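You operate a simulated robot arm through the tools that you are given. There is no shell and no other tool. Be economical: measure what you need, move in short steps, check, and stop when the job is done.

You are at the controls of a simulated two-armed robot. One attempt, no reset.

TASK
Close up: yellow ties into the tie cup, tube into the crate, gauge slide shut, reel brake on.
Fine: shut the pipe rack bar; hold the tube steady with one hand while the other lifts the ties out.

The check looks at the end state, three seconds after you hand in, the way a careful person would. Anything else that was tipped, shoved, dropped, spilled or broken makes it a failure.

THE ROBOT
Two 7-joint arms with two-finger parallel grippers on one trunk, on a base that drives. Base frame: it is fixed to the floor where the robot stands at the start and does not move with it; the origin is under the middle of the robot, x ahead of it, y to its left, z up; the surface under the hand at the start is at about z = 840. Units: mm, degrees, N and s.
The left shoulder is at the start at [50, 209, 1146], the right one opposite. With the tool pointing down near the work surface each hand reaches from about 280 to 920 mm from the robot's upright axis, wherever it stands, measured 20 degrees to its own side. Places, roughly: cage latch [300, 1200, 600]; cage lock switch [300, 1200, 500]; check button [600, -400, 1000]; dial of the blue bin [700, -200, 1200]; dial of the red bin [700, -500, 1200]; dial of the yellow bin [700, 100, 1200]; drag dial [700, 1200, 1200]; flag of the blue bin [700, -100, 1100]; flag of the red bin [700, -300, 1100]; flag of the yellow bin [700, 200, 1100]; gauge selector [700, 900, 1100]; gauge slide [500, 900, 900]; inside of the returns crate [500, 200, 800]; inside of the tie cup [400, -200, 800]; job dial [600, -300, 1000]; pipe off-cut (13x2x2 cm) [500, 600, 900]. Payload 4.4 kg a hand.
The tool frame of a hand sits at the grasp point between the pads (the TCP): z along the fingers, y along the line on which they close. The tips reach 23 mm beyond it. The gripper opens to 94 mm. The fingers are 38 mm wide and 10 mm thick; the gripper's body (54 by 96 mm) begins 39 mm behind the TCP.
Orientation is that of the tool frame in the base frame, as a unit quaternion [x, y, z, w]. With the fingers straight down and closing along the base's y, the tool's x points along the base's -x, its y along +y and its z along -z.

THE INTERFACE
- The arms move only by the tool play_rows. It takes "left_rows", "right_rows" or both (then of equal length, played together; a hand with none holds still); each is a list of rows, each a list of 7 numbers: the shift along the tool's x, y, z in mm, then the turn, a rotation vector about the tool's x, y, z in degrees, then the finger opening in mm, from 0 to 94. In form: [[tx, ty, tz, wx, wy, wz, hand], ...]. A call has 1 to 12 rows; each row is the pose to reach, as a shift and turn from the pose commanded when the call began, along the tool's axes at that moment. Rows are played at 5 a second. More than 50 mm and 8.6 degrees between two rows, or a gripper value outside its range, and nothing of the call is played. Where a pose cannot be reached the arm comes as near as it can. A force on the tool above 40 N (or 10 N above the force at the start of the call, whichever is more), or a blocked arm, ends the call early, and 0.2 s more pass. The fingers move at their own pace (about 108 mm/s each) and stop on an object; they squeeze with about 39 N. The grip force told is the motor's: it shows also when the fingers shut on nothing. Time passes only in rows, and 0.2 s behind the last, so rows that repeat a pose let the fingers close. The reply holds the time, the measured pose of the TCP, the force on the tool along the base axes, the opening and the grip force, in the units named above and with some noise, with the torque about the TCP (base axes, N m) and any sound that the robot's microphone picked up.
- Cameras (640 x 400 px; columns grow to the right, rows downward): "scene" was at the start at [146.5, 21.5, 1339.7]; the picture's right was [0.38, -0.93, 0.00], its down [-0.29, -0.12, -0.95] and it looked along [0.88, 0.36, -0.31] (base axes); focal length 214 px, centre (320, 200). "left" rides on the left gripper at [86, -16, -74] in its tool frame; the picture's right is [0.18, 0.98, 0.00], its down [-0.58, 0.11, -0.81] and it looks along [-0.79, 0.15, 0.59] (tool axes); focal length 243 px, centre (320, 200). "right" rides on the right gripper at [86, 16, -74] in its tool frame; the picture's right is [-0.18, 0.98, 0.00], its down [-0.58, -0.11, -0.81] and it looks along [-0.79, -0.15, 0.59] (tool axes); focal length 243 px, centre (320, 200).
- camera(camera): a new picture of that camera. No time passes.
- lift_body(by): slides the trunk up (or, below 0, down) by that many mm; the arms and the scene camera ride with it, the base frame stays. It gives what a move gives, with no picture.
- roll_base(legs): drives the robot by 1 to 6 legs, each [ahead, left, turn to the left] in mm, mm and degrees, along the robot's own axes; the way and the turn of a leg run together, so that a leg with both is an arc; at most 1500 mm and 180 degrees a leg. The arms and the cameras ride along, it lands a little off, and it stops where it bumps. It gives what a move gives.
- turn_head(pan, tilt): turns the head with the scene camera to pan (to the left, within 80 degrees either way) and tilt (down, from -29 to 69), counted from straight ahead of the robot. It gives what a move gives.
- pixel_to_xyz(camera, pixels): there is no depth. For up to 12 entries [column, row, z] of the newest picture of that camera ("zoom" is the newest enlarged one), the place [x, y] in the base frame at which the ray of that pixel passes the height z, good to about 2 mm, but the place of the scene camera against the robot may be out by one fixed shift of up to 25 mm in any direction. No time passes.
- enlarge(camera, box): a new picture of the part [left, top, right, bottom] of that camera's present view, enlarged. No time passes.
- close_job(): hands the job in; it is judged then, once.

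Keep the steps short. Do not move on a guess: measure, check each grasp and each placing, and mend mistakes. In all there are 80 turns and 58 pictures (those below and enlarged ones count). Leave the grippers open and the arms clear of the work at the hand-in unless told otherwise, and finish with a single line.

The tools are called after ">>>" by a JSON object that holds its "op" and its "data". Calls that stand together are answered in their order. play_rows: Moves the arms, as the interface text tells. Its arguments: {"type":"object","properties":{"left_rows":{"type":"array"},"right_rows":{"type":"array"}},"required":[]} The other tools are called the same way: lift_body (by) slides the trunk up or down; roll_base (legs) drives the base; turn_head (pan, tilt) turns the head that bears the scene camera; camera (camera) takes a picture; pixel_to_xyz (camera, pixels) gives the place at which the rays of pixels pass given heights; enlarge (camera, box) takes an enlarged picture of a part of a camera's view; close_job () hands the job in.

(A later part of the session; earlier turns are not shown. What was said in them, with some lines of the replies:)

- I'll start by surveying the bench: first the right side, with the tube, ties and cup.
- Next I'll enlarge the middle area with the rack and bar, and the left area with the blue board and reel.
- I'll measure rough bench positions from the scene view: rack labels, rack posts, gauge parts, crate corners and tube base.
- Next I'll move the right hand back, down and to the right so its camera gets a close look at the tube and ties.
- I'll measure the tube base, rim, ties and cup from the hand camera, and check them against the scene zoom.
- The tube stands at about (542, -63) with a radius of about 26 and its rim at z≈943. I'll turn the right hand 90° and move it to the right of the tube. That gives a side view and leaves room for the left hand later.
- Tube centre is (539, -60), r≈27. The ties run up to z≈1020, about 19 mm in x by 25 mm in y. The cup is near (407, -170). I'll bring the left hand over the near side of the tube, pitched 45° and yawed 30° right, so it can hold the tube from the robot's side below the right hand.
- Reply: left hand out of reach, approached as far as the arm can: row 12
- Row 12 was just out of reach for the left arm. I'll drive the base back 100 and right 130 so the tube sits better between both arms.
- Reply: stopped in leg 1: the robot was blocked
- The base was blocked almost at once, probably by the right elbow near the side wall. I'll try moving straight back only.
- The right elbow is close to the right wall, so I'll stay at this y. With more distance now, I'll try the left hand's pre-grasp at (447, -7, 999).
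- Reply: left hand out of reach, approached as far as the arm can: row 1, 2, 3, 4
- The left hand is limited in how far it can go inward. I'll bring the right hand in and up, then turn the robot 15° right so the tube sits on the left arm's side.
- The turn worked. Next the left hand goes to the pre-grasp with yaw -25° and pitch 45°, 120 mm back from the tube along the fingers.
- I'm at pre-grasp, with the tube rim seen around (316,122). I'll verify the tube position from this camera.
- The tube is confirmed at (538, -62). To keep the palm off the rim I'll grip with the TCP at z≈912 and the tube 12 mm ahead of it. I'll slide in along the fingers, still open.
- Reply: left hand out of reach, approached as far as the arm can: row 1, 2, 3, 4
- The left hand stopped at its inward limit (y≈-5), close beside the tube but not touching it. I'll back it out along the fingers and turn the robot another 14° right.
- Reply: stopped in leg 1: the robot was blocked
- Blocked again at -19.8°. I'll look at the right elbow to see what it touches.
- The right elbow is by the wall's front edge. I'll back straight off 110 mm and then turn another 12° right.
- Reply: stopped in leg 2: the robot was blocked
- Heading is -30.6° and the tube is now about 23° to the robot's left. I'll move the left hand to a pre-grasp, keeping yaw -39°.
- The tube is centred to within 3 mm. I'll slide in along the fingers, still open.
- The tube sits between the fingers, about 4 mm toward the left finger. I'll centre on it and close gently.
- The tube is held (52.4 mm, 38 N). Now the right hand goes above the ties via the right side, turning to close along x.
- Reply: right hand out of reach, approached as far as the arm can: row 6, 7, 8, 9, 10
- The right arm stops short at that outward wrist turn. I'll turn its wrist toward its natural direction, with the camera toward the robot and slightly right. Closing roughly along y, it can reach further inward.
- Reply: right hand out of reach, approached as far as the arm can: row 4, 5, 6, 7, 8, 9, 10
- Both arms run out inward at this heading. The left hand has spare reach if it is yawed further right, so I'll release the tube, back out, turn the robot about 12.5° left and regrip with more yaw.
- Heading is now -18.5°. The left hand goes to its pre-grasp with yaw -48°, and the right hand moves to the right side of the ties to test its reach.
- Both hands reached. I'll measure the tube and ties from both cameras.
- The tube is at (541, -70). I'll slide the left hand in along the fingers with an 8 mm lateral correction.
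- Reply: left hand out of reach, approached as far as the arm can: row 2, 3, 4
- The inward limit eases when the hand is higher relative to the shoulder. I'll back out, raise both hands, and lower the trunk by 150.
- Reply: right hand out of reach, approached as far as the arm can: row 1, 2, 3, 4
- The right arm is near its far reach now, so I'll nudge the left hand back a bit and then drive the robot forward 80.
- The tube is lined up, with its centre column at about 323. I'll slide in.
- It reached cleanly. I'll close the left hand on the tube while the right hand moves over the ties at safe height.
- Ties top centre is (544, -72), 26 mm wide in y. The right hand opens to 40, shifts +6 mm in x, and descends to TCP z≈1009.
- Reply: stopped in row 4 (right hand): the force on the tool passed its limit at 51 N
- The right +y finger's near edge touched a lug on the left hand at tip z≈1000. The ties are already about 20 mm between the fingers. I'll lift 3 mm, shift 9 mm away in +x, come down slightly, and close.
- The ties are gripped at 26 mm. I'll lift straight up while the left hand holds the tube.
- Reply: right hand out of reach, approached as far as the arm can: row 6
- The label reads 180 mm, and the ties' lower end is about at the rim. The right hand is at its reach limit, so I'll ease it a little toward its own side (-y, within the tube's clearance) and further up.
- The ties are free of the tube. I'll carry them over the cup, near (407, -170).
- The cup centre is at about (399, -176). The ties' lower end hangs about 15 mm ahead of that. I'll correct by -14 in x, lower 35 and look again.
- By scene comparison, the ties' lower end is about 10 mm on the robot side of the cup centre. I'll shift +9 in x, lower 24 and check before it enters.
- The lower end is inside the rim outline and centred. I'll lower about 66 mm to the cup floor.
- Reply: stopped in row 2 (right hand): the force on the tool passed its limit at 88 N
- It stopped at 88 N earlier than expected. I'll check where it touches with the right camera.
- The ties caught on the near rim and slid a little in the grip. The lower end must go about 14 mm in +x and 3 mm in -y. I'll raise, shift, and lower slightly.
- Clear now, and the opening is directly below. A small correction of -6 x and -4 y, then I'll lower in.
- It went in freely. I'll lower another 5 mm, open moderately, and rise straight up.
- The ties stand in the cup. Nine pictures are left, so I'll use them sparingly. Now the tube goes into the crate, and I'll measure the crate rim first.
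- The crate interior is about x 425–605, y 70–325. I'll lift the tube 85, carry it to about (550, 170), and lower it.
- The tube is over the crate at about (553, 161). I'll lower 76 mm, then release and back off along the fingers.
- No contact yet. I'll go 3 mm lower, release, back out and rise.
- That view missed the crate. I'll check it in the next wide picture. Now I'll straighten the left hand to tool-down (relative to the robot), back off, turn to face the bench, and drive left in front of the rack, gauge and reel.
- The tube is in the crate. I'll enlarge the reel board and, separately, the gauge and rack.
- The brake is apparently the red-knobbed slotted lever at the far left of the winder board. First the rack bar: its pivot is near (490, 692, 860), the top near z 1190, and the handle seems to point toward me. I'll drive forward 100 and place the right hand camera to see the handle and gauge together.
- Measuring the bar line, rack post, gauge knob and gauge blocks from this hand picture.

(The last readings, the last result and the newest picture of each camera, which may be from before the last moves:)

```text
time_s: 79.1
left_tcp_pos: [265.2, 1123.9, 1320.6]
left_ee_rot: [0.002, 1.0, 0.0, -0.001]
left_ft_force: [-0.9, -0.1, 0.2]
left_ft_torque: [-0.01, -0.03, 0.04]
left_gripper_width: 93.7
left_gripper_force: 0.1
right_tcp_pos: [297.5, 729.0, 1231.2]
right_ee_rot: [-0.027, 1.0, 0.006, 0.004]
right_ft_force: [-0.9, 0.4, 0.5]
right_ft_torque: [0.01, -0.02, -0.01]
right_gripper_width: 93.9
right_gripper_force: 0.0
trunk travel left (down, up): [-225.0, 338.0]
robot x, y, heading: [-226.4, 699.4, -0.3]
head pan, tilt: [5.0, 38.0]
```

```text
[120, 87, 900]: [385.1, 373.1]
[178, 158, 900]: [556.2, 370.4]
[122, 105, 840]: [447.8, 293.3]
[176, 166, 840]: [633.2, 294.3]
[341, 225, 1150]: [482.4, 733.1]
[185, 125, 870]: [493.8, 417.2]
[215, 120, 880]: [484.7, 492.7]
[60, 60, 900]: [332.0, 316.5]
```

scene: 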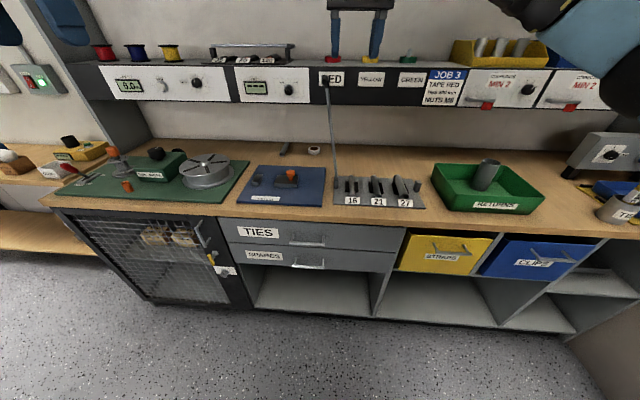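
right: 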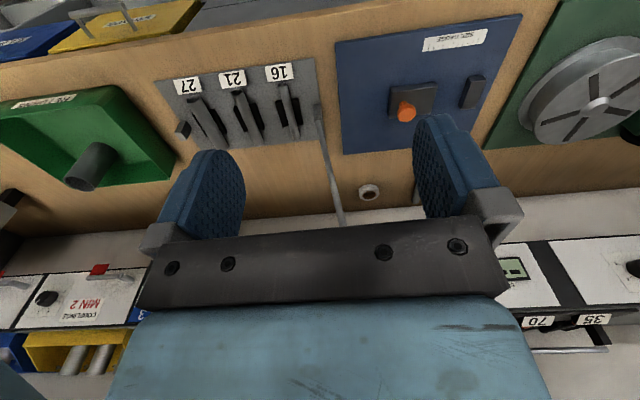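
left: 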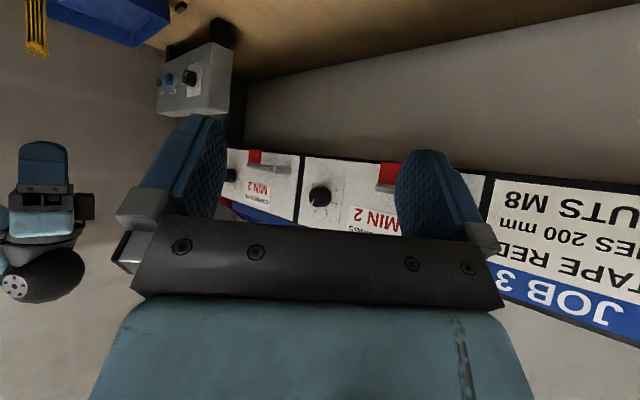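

The handle runs about x 440–505 at y≈743, z≈1200. The swing radius is about 339 about the pivot (y 703, z 865). The crate's left wall is at y≈333, so the arc clears it. I'll go above the handle, descend around it, and close.

>>> {"op": "play_rows", "data": {"right_rows": [[-10, 2, -31, 0, 0, 0, 94], [-55, 4, -31, 0, 0, 0, 94], [-105, 6, -31, 0, 0, 0, 94], [-150, 6, -31, 0, 0, 0, 94], [-155, 6, -10, 0, 0, 0, 94], [-155, 6, 17, 0, 0, 0, 94], [-155, 6, 17, 0, 0, 0, 94], [-155, 6, 17, 0, 0, 0, 60], [-155, 6, 17, 0, 0, 0, 30], [-155, 6, 17, 0, 0, 0, 8], [-155, 6, 17, 0, 0, 0, 8]]}}

```text
time_s: 81.5
left_tcp_pos: [265.5, 1123.6, 1320.0]
left_ee_rot: [0.001, 1.0, 0.001, -0.002]
left_ft_force: [-0.6, 0.3, 0.2]
left_ft_torque: [-0.01, -0.04, 0.02]
left_gripper_width: 94.0
left_gripper_force: 0.1
right_tcp_pos: [452.9, 742.7, 1215.3]
right_ee_rot: [-0.024, 1.0, 0.007, 0.003]
right_ft_force: [-0.5, -0.2, -1.9]
right_ft_torque: [0.0, 0.08, -1.81]
right_gripper_width: 14.8
right_gripper_force: 45.4
trunk travel left (down, up): [-225.0, 338.0]
robot x, y, heading: [-224.5, 700.3, -0.5]
head pan, tilt: [5.0, 38.0]
```

The handle is gripped (14.8 mm). I'll swing the bar in stages, watching the force.

>>> {"op": "play_rows", "data": {"right_rows": [[1, -20, -1.5, 0, 0, 0, 8], [1.9, -39.4, -2.3, 0, 0, 0, 8], [3.6, -75, -0.4, 0, 0, 0, 8], [5.3, -110.3, 5.2, 0, 0, 0, 8], [7, -145, 14.4, 0, 0, 0, 8], [8.6, -178.3, 27.3, 0, 0, 0, 8]]}}

```text
time_s: 82.9
left_tcp_pos: [263.9, 1123.4, 1320.2]
left_ee_rot: [0.002, 1.0, 0.001, -0.001]
left_ft_force: [-0.4, -0.7, 0.2]
left_ft_torque: [0.01, -0.02, -0.01]
left_gripper_width: 93.7
left_gripper_force: 0.1
right_tcp_pos: [454.0, 564.1, 1187.1]
right_ee_rot: [-0.027, 1.0, 0.005, 0.003]
right_ft_force: [-7.1, -1.0, -0.9]
right_ft_torque: [-0.1, 0.66, -1.82]
right_gripper_width: 14.9
right_gripper_force: 44.7
trunk travel left (down, up): [-225.0, 338.0]
robot x, y, heading: [-224.6, 699.2, -0.3]
head pan, tilt: [5.0, 38.0]
```

Forces are low. I'll continue the arc to about 58°.

>>> {"op": "play_rows", "data": {"right_rows": [[3, -32, 16.2, 0, 0, 0, 8], [5, -66.7, 39.3, 0, 0, 0, 8], [7, -98.5, 66.4, 0, 0, 0, 8], [8, -126.7, 97.2, 0, 0, 0, 8], [9, -150.9, 131.2, 0, 0, 0, 8]]}}

```text
time_s: 84.1
left_tcp_pos: [268.1, 1127.4, 1316.8]
left_ee_rot: [0.001, 1.0, 0.0, -0.002]
left_ft_force: [-0.4, 0.5, 0.0]
left_ft_torque: [0.04, 0.02, 0.02]
left_gripper_width: 94.0
left_gripper_force: 0.2
right_tcp_pos: [451.8, 415.3, 1051.4]
right_ee_rot: [-0.029, 1.0, 0.006, 0.002]
right_ft_force: [10.4, 23.0, -13.6]
right_ft_torque: [0.03, 1.03, -1.55]
right_gripper_width: 15.2
right_gripper_force: 45.2
trunk travel left (down, up): [-225.0, 338.0]
robot x, y, heading: [-225.3, 697.1, 0.2]
head pan, tilt: [5.0, 38.0]
```

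The readings show a slightly tighter circle (centre y 703, z 885, r 333 for the TCP). I'll correct and continue down.

>>> {"op": "play_rows", "data": {"right_rows": [[-2, -7, 16, 0, 0, 0, 8], [-4, -13.9, 35.6, 0, 0, 0, 8], [-4, -26.3, 68, 0, 0, 0, 8], [-3, -35.3, 101.7, 0, 0, 0, 8]]}}

```text
time_s: 85.1
left_tcp_pos: [262.6, 1125.7, 1320.9]
left_ee_rot: [0.002, 1.0, 0.0, 0.0]
left_ft_force: [1.3, -0.6, 0.9]
left_ft_torque: [0.02, -0.02, 0.01]
left_gripper_width: 93.7
left_gripper_force: 0.0
right_tcp_pos: [454.7, 380.4, 954.4]
right_ee_rot: [-0.026, 1.0, 0.006, 0.004]
right_ft_force: [-27.1, 15.4, -4.1]
right_ft_torque: [0.1, 1.09, -1.69]
right_gripper_width: 15.3
right_gripper_force: 45.1
trunk travel left (down, up): [-225.0, 338.0]
robot x, y, heading: [-221.7, 699.8, -0.2]
head pan, tilt: [5.0, 38.0]
```

>>> {"op": "play_rows", "data": {"right_rows": [[3, 0, 15, 0, 0, 0, 8], [4, -2.5, 33, 0, 0, 0, 8], [4, -4, 50, 0, 0, 0, 8], [4, -4.5, 62, 0, 0, 0, 8], [4, -4.5, 72, 0, 0, 0, 8]]}}

```text
time_s: 86.3
left_tcp_pos: [263.8, 1123.9, 1323.4]
left_ee_rot: [0.001, 1.0, 0.001, 0.0]
left_ft_force: [0.2, 0.0, -0.8]
left_ft_torque: [0.01, 0.02, -0.01]
left_gripper_width: 93.9
left_gripper_force: 0.1
right_tcp_pos: [451.5, 375.8, 883.7]
right_ee_rot: [-0.024, 1.0, 0.005, 0.007]
right_ft_force: [1.0, -16.6, 35.5]
right_ft_torque: [0.02, -0.18, -1.66]
right_gripper_width: 15.3
right_gripper_force: 45.1
trunk travel left (down, up): [-225.0, 338.0]
robot x, y, heading: [-222.4, 701.0, -0.3]
head pan, tilt: [5.0, 38.0]
```

The bar rests on its stop with 35 N upward at z≈884. I'll give one small extra press, then open and rise.

>>> {"op": "play_rows", "data": {"right_rows": [[0, 1, 3, 0, 0, 0, 8], [0, 1, 0, 0, 0, 0, 8], [0, 1, -1, 0, 0, 0, 30], [0, 1, -1, 0, 0, 0, 50], [0, 1, -1, 0, 0, 0, 50], [0, 1, -40, 0, 0, 0, 50], [0, 1, -85, 0, 0, 0, 50], [0, 1, -130, 0, 0, 0, 50], [0, 1, -175, 0, 0, 0, 50], [20, 10, -220, 0, 0, 0, 50], [50, 20, -260, 0, 0, 0, 50]]}}

```text
refused: row 11 steps farther than a row can; nothing moved
```

>>> {"op": "play_rows", "data": {"right_rows": [[0, 1, 3, 0, 0, 0, 8], [0, 1, 0, 0, 0, 0, 8], [0, 1, -1, 0, 0, 0, 30], [0, 1, -1, 0, 0, 0, 50], [0, 1, -1, 0, 0, 0, 50], [0, 1, -40, 0, 0, 0, 50], [0, 1, -85, 0, 0, 0, 50], [0, 1, -130, 0, 0, 0, 50], [0, 1, -175, 0, 0, 0, 50], [20, 5, -215, 0, 0, 0, 50], [45, 10, -250, 0, 0, 0, 50]]}}

```text
time_s: 88.7
left_tcp_pos: [264.2, 1125.0, 1321.6]
left_ee_rot: [0.002, 1.0, 0.0, -0.001]
left_ft_force: [-0.5, -0.3, -0.1]
left_ft_torque: [-0.02, -0.02, -0.04]
left_gripper_width: 93.9
left_gripper_force: 0.1
right_tcp_pos: [402.1, 378.4, 1128.6]
right_ee_rot: [-0.026, 1.0, 0.006, 0.005]
right_ft_force: [-0.3, 0.3, -0.1]
right_ft_torque: [-0.04, 0.0, 0.01]
right_gripper_width: 50.0
right_gripper_force: 0.1
trunk travel left (down, up): [-225.0, 338.0]
robot x, y, heading: [-226.3, 698.9, -0.2]
head pan, tilt: [5.0, 38.0]
```

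Next is the gauge. The knob is near (508, 871, 893), on a slide that must move about 50 mm in +y to the fixed jaw. I'll bring the left hand above the knob.

>>> {"op": "play_rows", "data": {"left_rows": [[-22, -23, 33, 0, 0, 0, 64], [-44, -46, 66, 0, 0, 0, 64], [-67, -69, 98, 0, 0, 0, 64], [-89, -92, 131, 0, 0, 0, 64], [-111, -115, 164, 0, 0, 0, 64], [-133, -138, 197, 0, 0, 0, 64], [-155, -161, 230, 0, 0, 0, 64], [-178, -185, 263, 0, 0, 0, 64], [-200, -208, 295, 0, 0, 0, 64], [-222, -231, 328, 0, 0, 0, 64], [-244, -254, 361, 0, 0, 0, 64]]}}

>>> {"op": "camera", "data": {"camera": "left"}}

```text
time_s: 91.1
left_tcp_pos: [435.6, 936.1, 992.0]
left_ee_rot: [0.001, 1.0, 0.0, -0.001]
left_ft_force: [-0.3, -0.2, 0.6]
left_ft_torque: [0.03, 0.0, -0.02]
left_gripper_width: 64.0
left_gripper_force: 0.1
left hand out of reach, approached as far as the arm can: row 9, 10, 11
right_tcp_pos: [403.8, 378.3, 1128.0]
right_ee_rot: [-0.026, 1.0, 0.006, 0.004]
right_ft_force: [0.1, -0.4, 0.6]
right_ft_torque: [-0.01, -0.02, -0.01]
right_gripper_width: 50.2
right_gripper_force: 0.1
trunk travel left (down, up): [-225.0, 338.0]
robot x, y, heading: [-225.1, 701.8, -0.3]
head pan, tilt: [5.0, 38.0]
```

```text
3 pictures are left
```

left: 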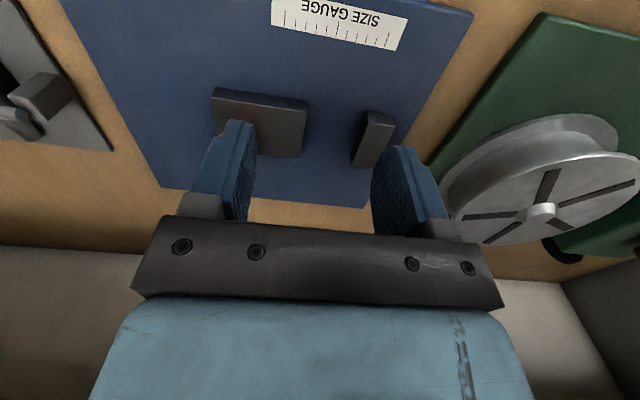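

The left arm is inward-limited again. The right arm will do the gauge after the robot shifts left, which also brings the brake within reach of the left arm. First I'll measure the slide and jaw from this picture.

>>> {"op": "pixel_to_xyz", "data": {"camera": "left", "pixels": [[306, 103, 870], [300, 157, 870], [212, 92, 870], [218, 135, 870], [365, 114, 870], [352, 165, 860], [395, 122, 870], [386, 167, 860], [237, 125, 895], [470, 15, 845], [360, 205, 845]]}}

```text
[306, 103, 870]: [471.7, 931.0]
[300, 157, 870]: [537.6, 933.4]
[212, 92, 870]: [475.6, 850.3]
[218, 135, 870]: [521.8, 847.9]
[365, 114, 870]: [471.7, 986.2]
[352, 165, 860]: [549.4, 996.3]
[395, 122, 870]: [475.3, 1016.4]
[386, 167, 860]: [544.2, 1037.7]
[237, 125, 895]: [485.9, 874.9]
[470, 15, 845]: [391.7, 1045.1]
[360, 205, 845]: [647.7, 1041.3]
```

The slide block spans y 849–932, the jaw starts at 986, and the knob is near y 873. I'll raise the left hand, drive left 400, and look at the winder board for the brake.

>>> {"op": "play_rows", "data": {"left_rows": [[15, 0, -45, 0, 0, 0, 64], [30, 0, -90, 0, 0, 0, 64], [45, 0, -135, 0, 0, 0, 64], [60, 0, -180, 0, 0, 0, 64], [75, 0, -225, 0, 0, 0, 64]]}}

>>> {"op": "roll_base", "data": {"legs": [[0, 400, 0]]}}

>>> {"op": "turn_head", "data": {"pan": 20, "tilt": 40}}

```text
time_s: 92.3
left_tcp_pos: [360.9, 936.6, 1221.2]
left_ee_rot: [0.002, 1.0, 0.001, -0.001]
left_ft_force: [-0.8, -0.7, 0.0]
left_ft_torque: [0.01, -0.04, -0.03]
left_gripper_width: 64.1
left_gripper_force: 0.0
right_tcp_pos: [402.9, 377.6, 1128.7]
right_ee_rot: [-0.026, 1.0, 0.008, 0.004]
right_ft_force: [0.1, 0.4, 0.4]
right_ft_torque: [0.0, 0.0, -0.02]
right_gripper_width: 49.9
right_gripper_force: 0.0
trunk travel left (down, up): [-225.0, 338.0]
robot x, y, heading: [-226.2, 698.2, -0.2]
head pan, tilt: [5.0, 38.0]
```

```text
time_s: 96.3
left_tcp_pos: [363.7, 1333.5, 1220.5]
left_ee_rot: [0.0, 1.0, 0.0, -0.002]
left_ft_force: [-0.4, -0.3, 0.4]
left_ft_torque: [-0.01, 0.0, 0.02]
left_gripper_width: 64.2
left_gripper_force: 0.2
right_tcp_pos: [406.0, 776.1, 1128.3]
right_ee_rot: [-0.026, 1.0, 0.006, 0.003]
right_ft_force: [0.1, 0.5, 0.4]
right_ft_torque: [0.0, 0.01, -0.02]
right_gripper_width: 50.0
right_gripper_force: 0.0
trunk travel left (down, up): [-225.0, 338.0]
robot x, y, heading: [-224.5, 1097.3, -0.1]
head pan, tilt: [5.0, 38.0]
```

```text
time_s: 97.1
left_tcp_pos: [363.1, 1334.3, 1218.5]
left_ee_rot: [0.0, 1.0, 0.001, -0.002]
left_ft_force: [-0.1, 0.5, -0.6]
left_ft_torque: [0.01, -0.01, -0.03]
left_gripper_width: 64.1
left_gripper_force: 0.0
right_tcp_pos: [405.1, 775.8, 1128.1]
right_ee_rot: [-0.026, 1.0, 0.006, 0.004]
right_ft_force: [-0.4, -0.9, 0.4]
right_ft_torque: [-0.01, 0.0, 0.03]
right_gripper_width: 49.9
right_gripper_force: 0.1
trunk travel left (down, up): [-225.0, 338.0]
robot x, y, heading: [-224.3, 1094.2, -0.2]
head pan, tilt: [20.0, 40.0]
```

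The right hand goes to the gauge knob: above it first, then down around it, and close.

>>> {"op": "play_rows", "data": {"right_rows": [[-26, 23, 30, 0, 0, 0, 64], [-52, 46, 60, 0, 0, 0, 64], [-78, 69, 95, 0, 0, 0, 64], [-104, 92, 135, 0, 0, 0, 64], [-104, 92, 175, 0, 0, 0, 64], [-104, 92, 205, 0, 0, 0, 64], [-104, 92, 227, 0, 0, 0, 64], [-104, 92, 227, 0, 0, 0, 40], [-104, 92, 227, 0, 0, 0, 15], [-104, 92, 227, 0, 0, 0, 8], [-104, 92, 227, 0, 0, 0, 8]]}}

```text
refused: row 4 steps farther than a row can; nothing moved
```

>>> {"op": "play_rows", "data": {"right_rows": [[-26, 23, 30, 0, 0, 0, 64], [-52, 46, 60, 0, 0, 0, 64], [-78, 69, 90, 0, 0, 0, 64], [-104, 92, 122, 0, 0, 0, 64], [-104, 92, 165, 0, 0, 0, 64], [-104, 92, 203, 0, 0, 0, 64], [-104, 92, 227, 0, 0, 0, 64], [-104, 92, 227, 0, 0, 0, 40], [-104, 92, 227, 0, 0, 0, 15], [-104, 92, 227, 0, 0, 0, 8], [-104, 92, 227, 0, 0, 0, 8]]}}

```text
time_s: 99.5
left_tcp_pos: [362.5, 1334.2, 1220.0]
left_ee_rot: [-0.001, 1.0, 0.0, -0.001]
left_ft_force: [-0.4, -0.3, -0.1]
left_ft_torque: [0.0, 0.03, 0.05]
left_gripper_width: 64.0
left_gripper_force: 0.1
right_tcp_pos: [505.4, 875.9, 903.3]
right_ee_rot: [-0.027, 1.0, 0.006, 0.003]
right_ft_force: [0.6, -0.5, -1.8]
right_ft_torque: [0.02, -0.44, 0.01]
right_gripper_width: 33.0
right_gripper_force: 45.0
trunk travel left (down, up): [-225.0, 338.0]
robot x, y, heading: [-219.8, 1098.2, -0.3]
head pan, tilt: [20.0, 40.0]
```

The knob is gripped at 33 mm. I'll slide it in +y until it meets the jaw.

>>> {"op": "play_rows", "data": {"right_rows": [[-0.5, 10, 0, 0, 0, 0, 8], [-1, 20, 0, 0, 0, 0, 8], [-1.5, 30, 0, 0, 0, 0, 8], [-2, 40, 0, 0, 0, 0, 8], [-2.3, 47, 0, 0, 0, 0, 8], [-2.6, 52, 0, 0, 0, 0, 8], [-2.8, 56, 0, 0, 0, 0, 8], [-3, 60, 0, 0, 0, 0, 8], [-3.2, 64, 0, 0, 0, 0, 8]]}}

```text
time_s: 101.5
left_tcp_pos: [364.4, 1329.1, 1220.6]
left_ee_rot: [0.001, 1.0, 0.002, -0.002]
left_ft_force: [0.7, 0.1, 0.2]
left_ft_torque: [0.01, -0.02, -0.04]
left_gripper_width: 64.1
left_gripper_force: 0.2
right_tcp_pos: [506.6, 931.9, 903.9]
right_ee_rot: [-0.022, 1.0, 0.006, 0.003]
right_ft_force: [-3.4, -35.8, -2.7]
right_ft_torque: [-0.58, -0.33, -0.04]
right_gripper_width: 33.3
right_gripper_force: 45.4
trunk travel left (down, up): [-225.0, 338.0]
robot x, y, heading: [-222.6, 1095.7, -0.4]
head pan, tilt: [20.0, 40.0]
```

The slide moved 56 mm and stopped at 36 N, so it is shut against the jaw. I'll release and rise, drive left, and aim the head at the winder's lever.

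>>> {"op": "play_rows", "data": {"right_rows": [[0, -3, 0, 0, 0, 0, 40], [0, -3, 0, 0, 0, 0, 64], [0, -3, 0, 0, 0, 0, 64], [0, -3, -40, 0, 0, 0, 64], [0, -3, -85, 0, 0, 0, 64], [20, -3, -130, 0, 0, 0, 64], [45, -3, -170, 0, 0, 0, 64], [80, -3, -205, 0, 0, 0, 64], [120, -3, -230, 0, 0, 0, 64], [160, -3, -255, 0, 0, 0, 64]]}}

>>> {"op": "roll_base", "data": {"legs": [[0, 330, 0]]}}

>>> {"op": "turn_head", "data": {"pan": 27, "tilt": 38}}

>>> {"op": "enlarge", "data": {"camera": "scene", "box": [180, 110, 460, 285]}}

```text
time_s: 103.7
left_tcp_pos: [361.1, 1333.6, 1220.9]
left_ee_rot: [0.0, 1.0, 0.001, -0.001]
left_ft_force: [-0.2, -0.5, 0.0]
left_ft_torque: [-0.03, -0.03, 0.0]
left_gripper_width: 64.0
left_gripper_force: 0.1
right_tcp_pos: [337.1, 925.4, 1156.5]
right_ee_rot: [-0.026, 1.0, 0.006, 0.004]
right_ft_force: [-0.5, -0.1, -0.1]
right_ft_torque: [0.0, -0.04, -0.04]
right_gripper_width: 64.0
right_gripper_force: 0.1
trunk travel left (down, up): [-225.0, 338.0]
robot x, y, heading: [-225.2, 1094.9, -0.1]
head pan, tilt: [20.0, 40.0]
```

```text
time_s: 107.2
left_tcp_pos: [366.0, 1658.6, 1219.0]
left_ee_rot: [0.003, 1.0, 0.0, -0.002]
left_ft_force: [0.6, 0.1, 0.6]
left_ft_torque: [0.05, -0.03, 0.0]
left_gripper_width: 63.9
left_gripper_force: 0.1
right_tcp_pos: [340.2, 1251.0, 1156.2]
right_ee_rot: [-0.024, 1.0, 0.007, 0.004]
right_ft_force: [0.3, 0.1, 0.4]
right_ft_torque: [0.03, 0.0, 0.04]
right_gripper_width: 64.0
right_gripper_force: 0.1
trunk travel left (down, up): [-225.0, 338.0]
robot x, y, heading: [-222.6, 1422.4, -0.6]
head pan, tilt: [20.0, 40.0]
```

```text
time_s: 107.8
left_tcp_pos: [367.1, 1657.9, 1220.0]
left_ee_rot: [0.002, 1.0, 0.001, -0.002]
left_ft_force: [0.7, 0.1, 0.1]
left_ft_torque: [0.04, 0.0, 0.01]
left_gripper_width: 63.8
left_gripper_force: 0.0
right_tcp_pos: [339.6, 1250.6, 1155.7]
right_ee_rot: [-0.024, 1.0, 0.007, 0.003]
right_ft_force: [-0.7, 0.0, -0.3]
right_ft_torque: [0.02, 0.01, 0.02]
right_gripper_width: 64.0
right_gripper_force: 0.1
trunk travel left (down, up): [-225.0, 338.0]
robot x, y, heading: [-221.8, 1425.3, -0.3]
head pan, tilt: [27.0, 38.0]
```

```text
2.29 times, centred on (320, 198) of scene
```

zoom: 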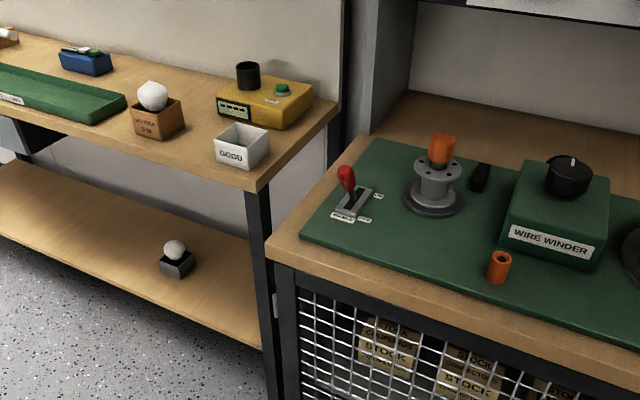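

The lever base is labelled BRAKE, with a small label at each end of its slot. I'll enlarge once more to read which end is ON.

>>> {"op": "pixel_to_xyz", "data": {"camera": "zoom", "pixels": [[346, 178, 900], [346, 178, 920], [353, 203, 850], [368, 188, 850], [342, 217, 850], [380, 196, 848], [365, 219, 848], [440, 152, 950], [435, 195, 900], [302, 236, 840], [370, 140, 840], [480, 178, 870]]}}

>>> {"op": "enlarge", "data": {"camera": "scene", "box": [311, 181, 359, 211]}}

```text
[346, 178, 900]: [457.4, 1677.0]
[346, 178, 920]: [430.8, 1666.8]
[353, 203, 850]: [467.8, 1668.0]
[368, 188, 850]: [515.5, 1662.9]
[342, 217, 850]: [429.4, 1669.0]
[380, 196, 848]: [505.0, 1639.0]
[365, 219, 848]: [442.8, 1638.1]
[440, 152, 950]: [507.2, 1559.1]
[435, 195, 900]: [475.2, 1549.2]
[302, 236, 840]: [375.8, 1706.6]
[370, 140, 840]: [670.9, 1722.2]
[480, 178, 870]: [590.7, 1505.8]
```

```text
13.33 times, centred on (335, 196) of scene
```

zoom: 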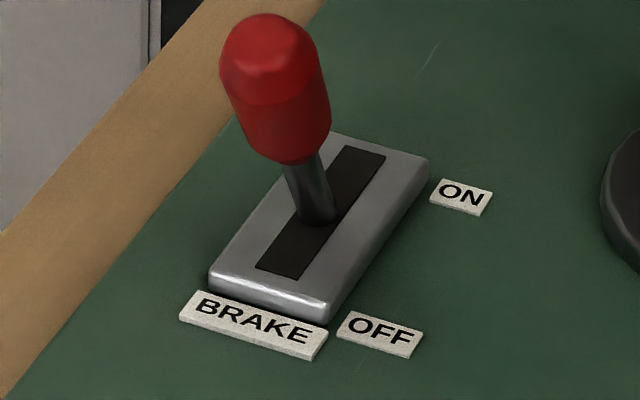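

ON is the far end (+x), and the lever leans toward OFF (near). The knob is near (448, 1680, 917). I'll shift the robot right 150 so this is comfortably on the left arm's side.

>>> {"op": "roll_base", "data": {"legs": [[0, -150, 0]]}}

```text
time_s: 109.8
left_tcp_pos: [365.6, 1504.5, 1220.3]
left_ee_rot: [0.006, 1.0, 0.001, -0.002]
left_ft_force: [-0.1, 0.5, -1.0]
left_ft_torque: [-0.02, 0.0, 0.01]
left_gripper_width: 63.9
left_gripper_force: 0.1
right_tcp_pos: [338.6, 1099.1, 1155.7]
right_ee_rot: [-0.022, 1.0, 0.005, 0.004]
right_ft_force: [0.1, 0.3, 0.5]
right_ft_torque: [-0.02, -0.01, 0.02]
right_gripper_width: 64.1
right_gripper_force: 0.1
trunk travel left (down, up): [-225.0, 338.0]
robot x, y, heading: [-223.4, 1274.2, -0.7]
head pan, tilt: [27.0, 38.0]
```

Moving the left hand to the near side of the knob, fingers nearly closed, then lowering to knob height.

>>> {"op": "play_rows", "data": {"left_rows": [[-4, 29, 35, 0, 0, 0, 12], [-8, 58, 70, 0, 0, 0, 12], [-11, 87, 105, 0, 0, 0, 12], [-15, 116, 140, 0, 0, 0, 12], [-18, 146, 175, 0, 0, 0, 12], [-20, 175.8, 210, 0, 0, 0, 12], [-20, 175.8, 245, 0, 0, 0, 12], [-20, 175.8, 275, 0, 0, 0, 12], [-20, 175.8, 299, 0, 0, 0, 12]]}}

```text
time_s: 111.8
left_tcp_pos: [388.1, 1683.1, 918.8]
left_ee_rot: [0.006, 1.0, 0.0, -0.002]
left_ft_force: [0.3, -0.6, -0.4]
left_ft_torque: [0.0, 0.02, -0.02]
left_gripper_width: 11.8
left_gripper_force: 0.1
right_tcp_pos: [338.6, 1097.8, 1156.8]
right_ee_rot: [-0.021, 1.0, 0.005, 0.003]
right_ft_force: [1.2, -0.7, 1.4]
right_ft_torque: [0.0, 0.0, 0.0]
right_gripper_width: 63.7
right_gripper_force: 0.1
trunk travel left (down, up): [-225.0, 338.0]
robot x, y, heading: [-223.7, 1273.6, -0.7]
head pan, tilt: [27.0, 38.0]
5 turns are left
```

I'm running short of turns, so I'll push the lever in +x now, watching force and sound.

>>> {"op": "play_rows", "data": {"left_rows": [[-15, -2, 0, 0, 0, 0, 12], [-30, -2, 0, 0, 0, 0, 12], [-42, -2, 0, 0, 0, 0, 12], [-54, -2, 0, 0, 0, 0, 12], [-66, -2, 0, 0, 0, 0, 12], [-78, -2, 0, 0, 0, 0, 12], [-88, -2, 0, 0, 0, 0, 12], [-96, -2, 0, 0, 0, 0, 12], [-103, -2, 0, 0, 0, 0, 12], [-109, -2, 0, 0, 0, 0, 12]]}}

```text
time_s: 113.8
left_tcp_pos: [479.3, 1681.1, 917.2]
left_ee_rot: [0.004, 1.0, 0.002, -0.008]
left_ft_force: [-14.7, 3.6, 5.8]
left_ft_torque: [0.05, 0.14, 0.18]
left_gripper_width: 13.5
left_gripper_force: 1.8
right_tcp_pos: [337.1, 1099.9, 1157.0]
right_ee_rot: [-0.022, 1.0, 0.007, 0.004]
right_ft_force: [0.5, 0.4, -0.2]
right_ft_torque: [0.02, 0.01, 0.0]
right_gripper_width: 64.2
right_gripper_force: 0.0
trunk travel left (down, up): [-225.0, 338.0]
robot x, y, heading: [-224.4, 1275.1, -0.6]
head pan, tilt: [27.0, 38.0]
stopped in row 9 (left hand): the force on the tool passed its limit at 48 N (the readings are from after the stop); the commanded pose is now the measured one
4 turns are left
```

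The lever went to its far stop (48 N at the end of travel). I'll back off, rise, open, and take one wide picture covering the brake and rack bar.

>>> {"op": "play_rows", "data": {"left_rows": [[30, 0, 0, 0, 0, 0, 12], [70, 0, -5, 0, 0, 0, 12], [90, 0, -45, 0, 0, 0, 40], [90, 0, -90, 0, 0, 0, 64], [90, 0, -135, 0, 0, 0, 64], [90, 0, -180, 0, 0, 0, 64], [90, 0, -225, 0, 0, 0, 64], [90, 0, -265, 0, 0, 0, 94]], "right_rows": [[0, 0, 0, 0, 0, 0, 94], [0, 0, 0, 0, 0, 0, 94], [0, 0, 0, 0, 0, 0, 94], [0, 0, 0, 0, 0, 0, 94], [0, 0, 0, 0, 0, 0, 94], [0, 0, 0, 0, 0, 0, 94], [0, 0, 0, 0, 0, 0, 94], [0, 0, 0, 0, 0, 0, 94]]}}

>>> {"op": "turn_head", "data": {"pan": -6, "tilt": 34}}

>>> {"op": "camera", "data": {"camera": "scene"}}

```text
time_s: 115.5
left_tcp_pos: [393.6, 1679.9, 1182.3]
left_ee_rot: [0.005, 1.0, 0.002, -0.009]
left_ft_force: [0.1, 0.0, 0.0]
left_ft_torque: [0.05, 0.03, -0.03]
left_gripper_width: 94.2
left_gripper_force: 0.0
right_tcp_pos: [337.1, 1099.9, 1156.2]
right_ee_rot: [-0.021, 1.0, 0.006, 0.005]
right_ft_force: [-0.3, 0.2, 0.1]
right_ft_torque: [0.01, -0.02, 0.03]
right_gripper_width: 94.0
right_gripper_force: 0.0
trunk travel left (down, up): [-225.0, 338.0]
robot x, y, heading: [-226.4, 1271.6, -0.5]
head pan, tilt: [27.0, 38.0]
```

```text
time_s: 116.5
left_tcp_pos: [393.6, 1680.6, 1182.2]
left_ee_rot: [0.005, 1.0, 0.001, -0.008]
left_ft_force: [0.2, 0.2, -0.1]
left_ft_torque: [-0.01, -0.02, -0.02]
left_gripper_width: 94.0
left_gripper_force: 0.0
right_tcp_pos: [338.4, 1099.5, 1156.1]
right_ee_rot: [-0.021, 1.0, 0.007, 0.004]
right_ft_force: [0.7, 0.7, 0.7]
right_ft_torque: [0.0, 0.03, -0.01]
right_gripper_width: 94.0
right_gripper_force: 0.2
trunk travel left (down, up): [-225.0, 338.0]
robot x, y, heading: [-226.4, 1276.5, -0.6]
head pan, tilt: [-6.0, 34.0]
```

```text
0 pictures are left
3 turns are left
```

scene: 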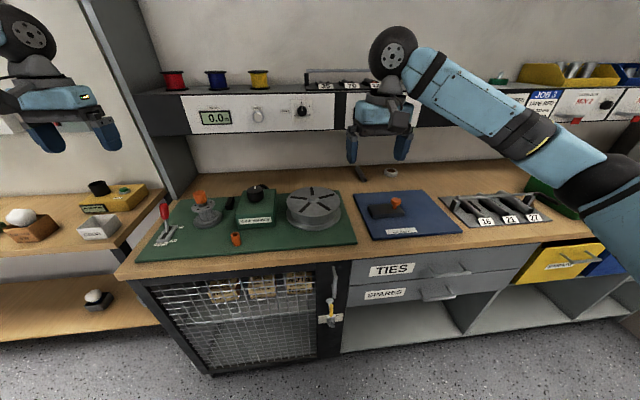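

The picture shows the lever leaning to the ON end, the gauge slide against its jaw, and no upright bar left at the rack. Earlier pictures showed the tube in the crate and the ties in the cup. Both hands are open and raised clear, so I'm handing in.

>>> {"op": "close_job", "data": {}}

```text
The job is handed in.
```

The job is handed in: ties in the cup, tube in the crate, gauge slide shut and reel brake on, with the rack bar swung down onto its stop (judged by contact force, as the last picture shows only that it no longer stands upright).
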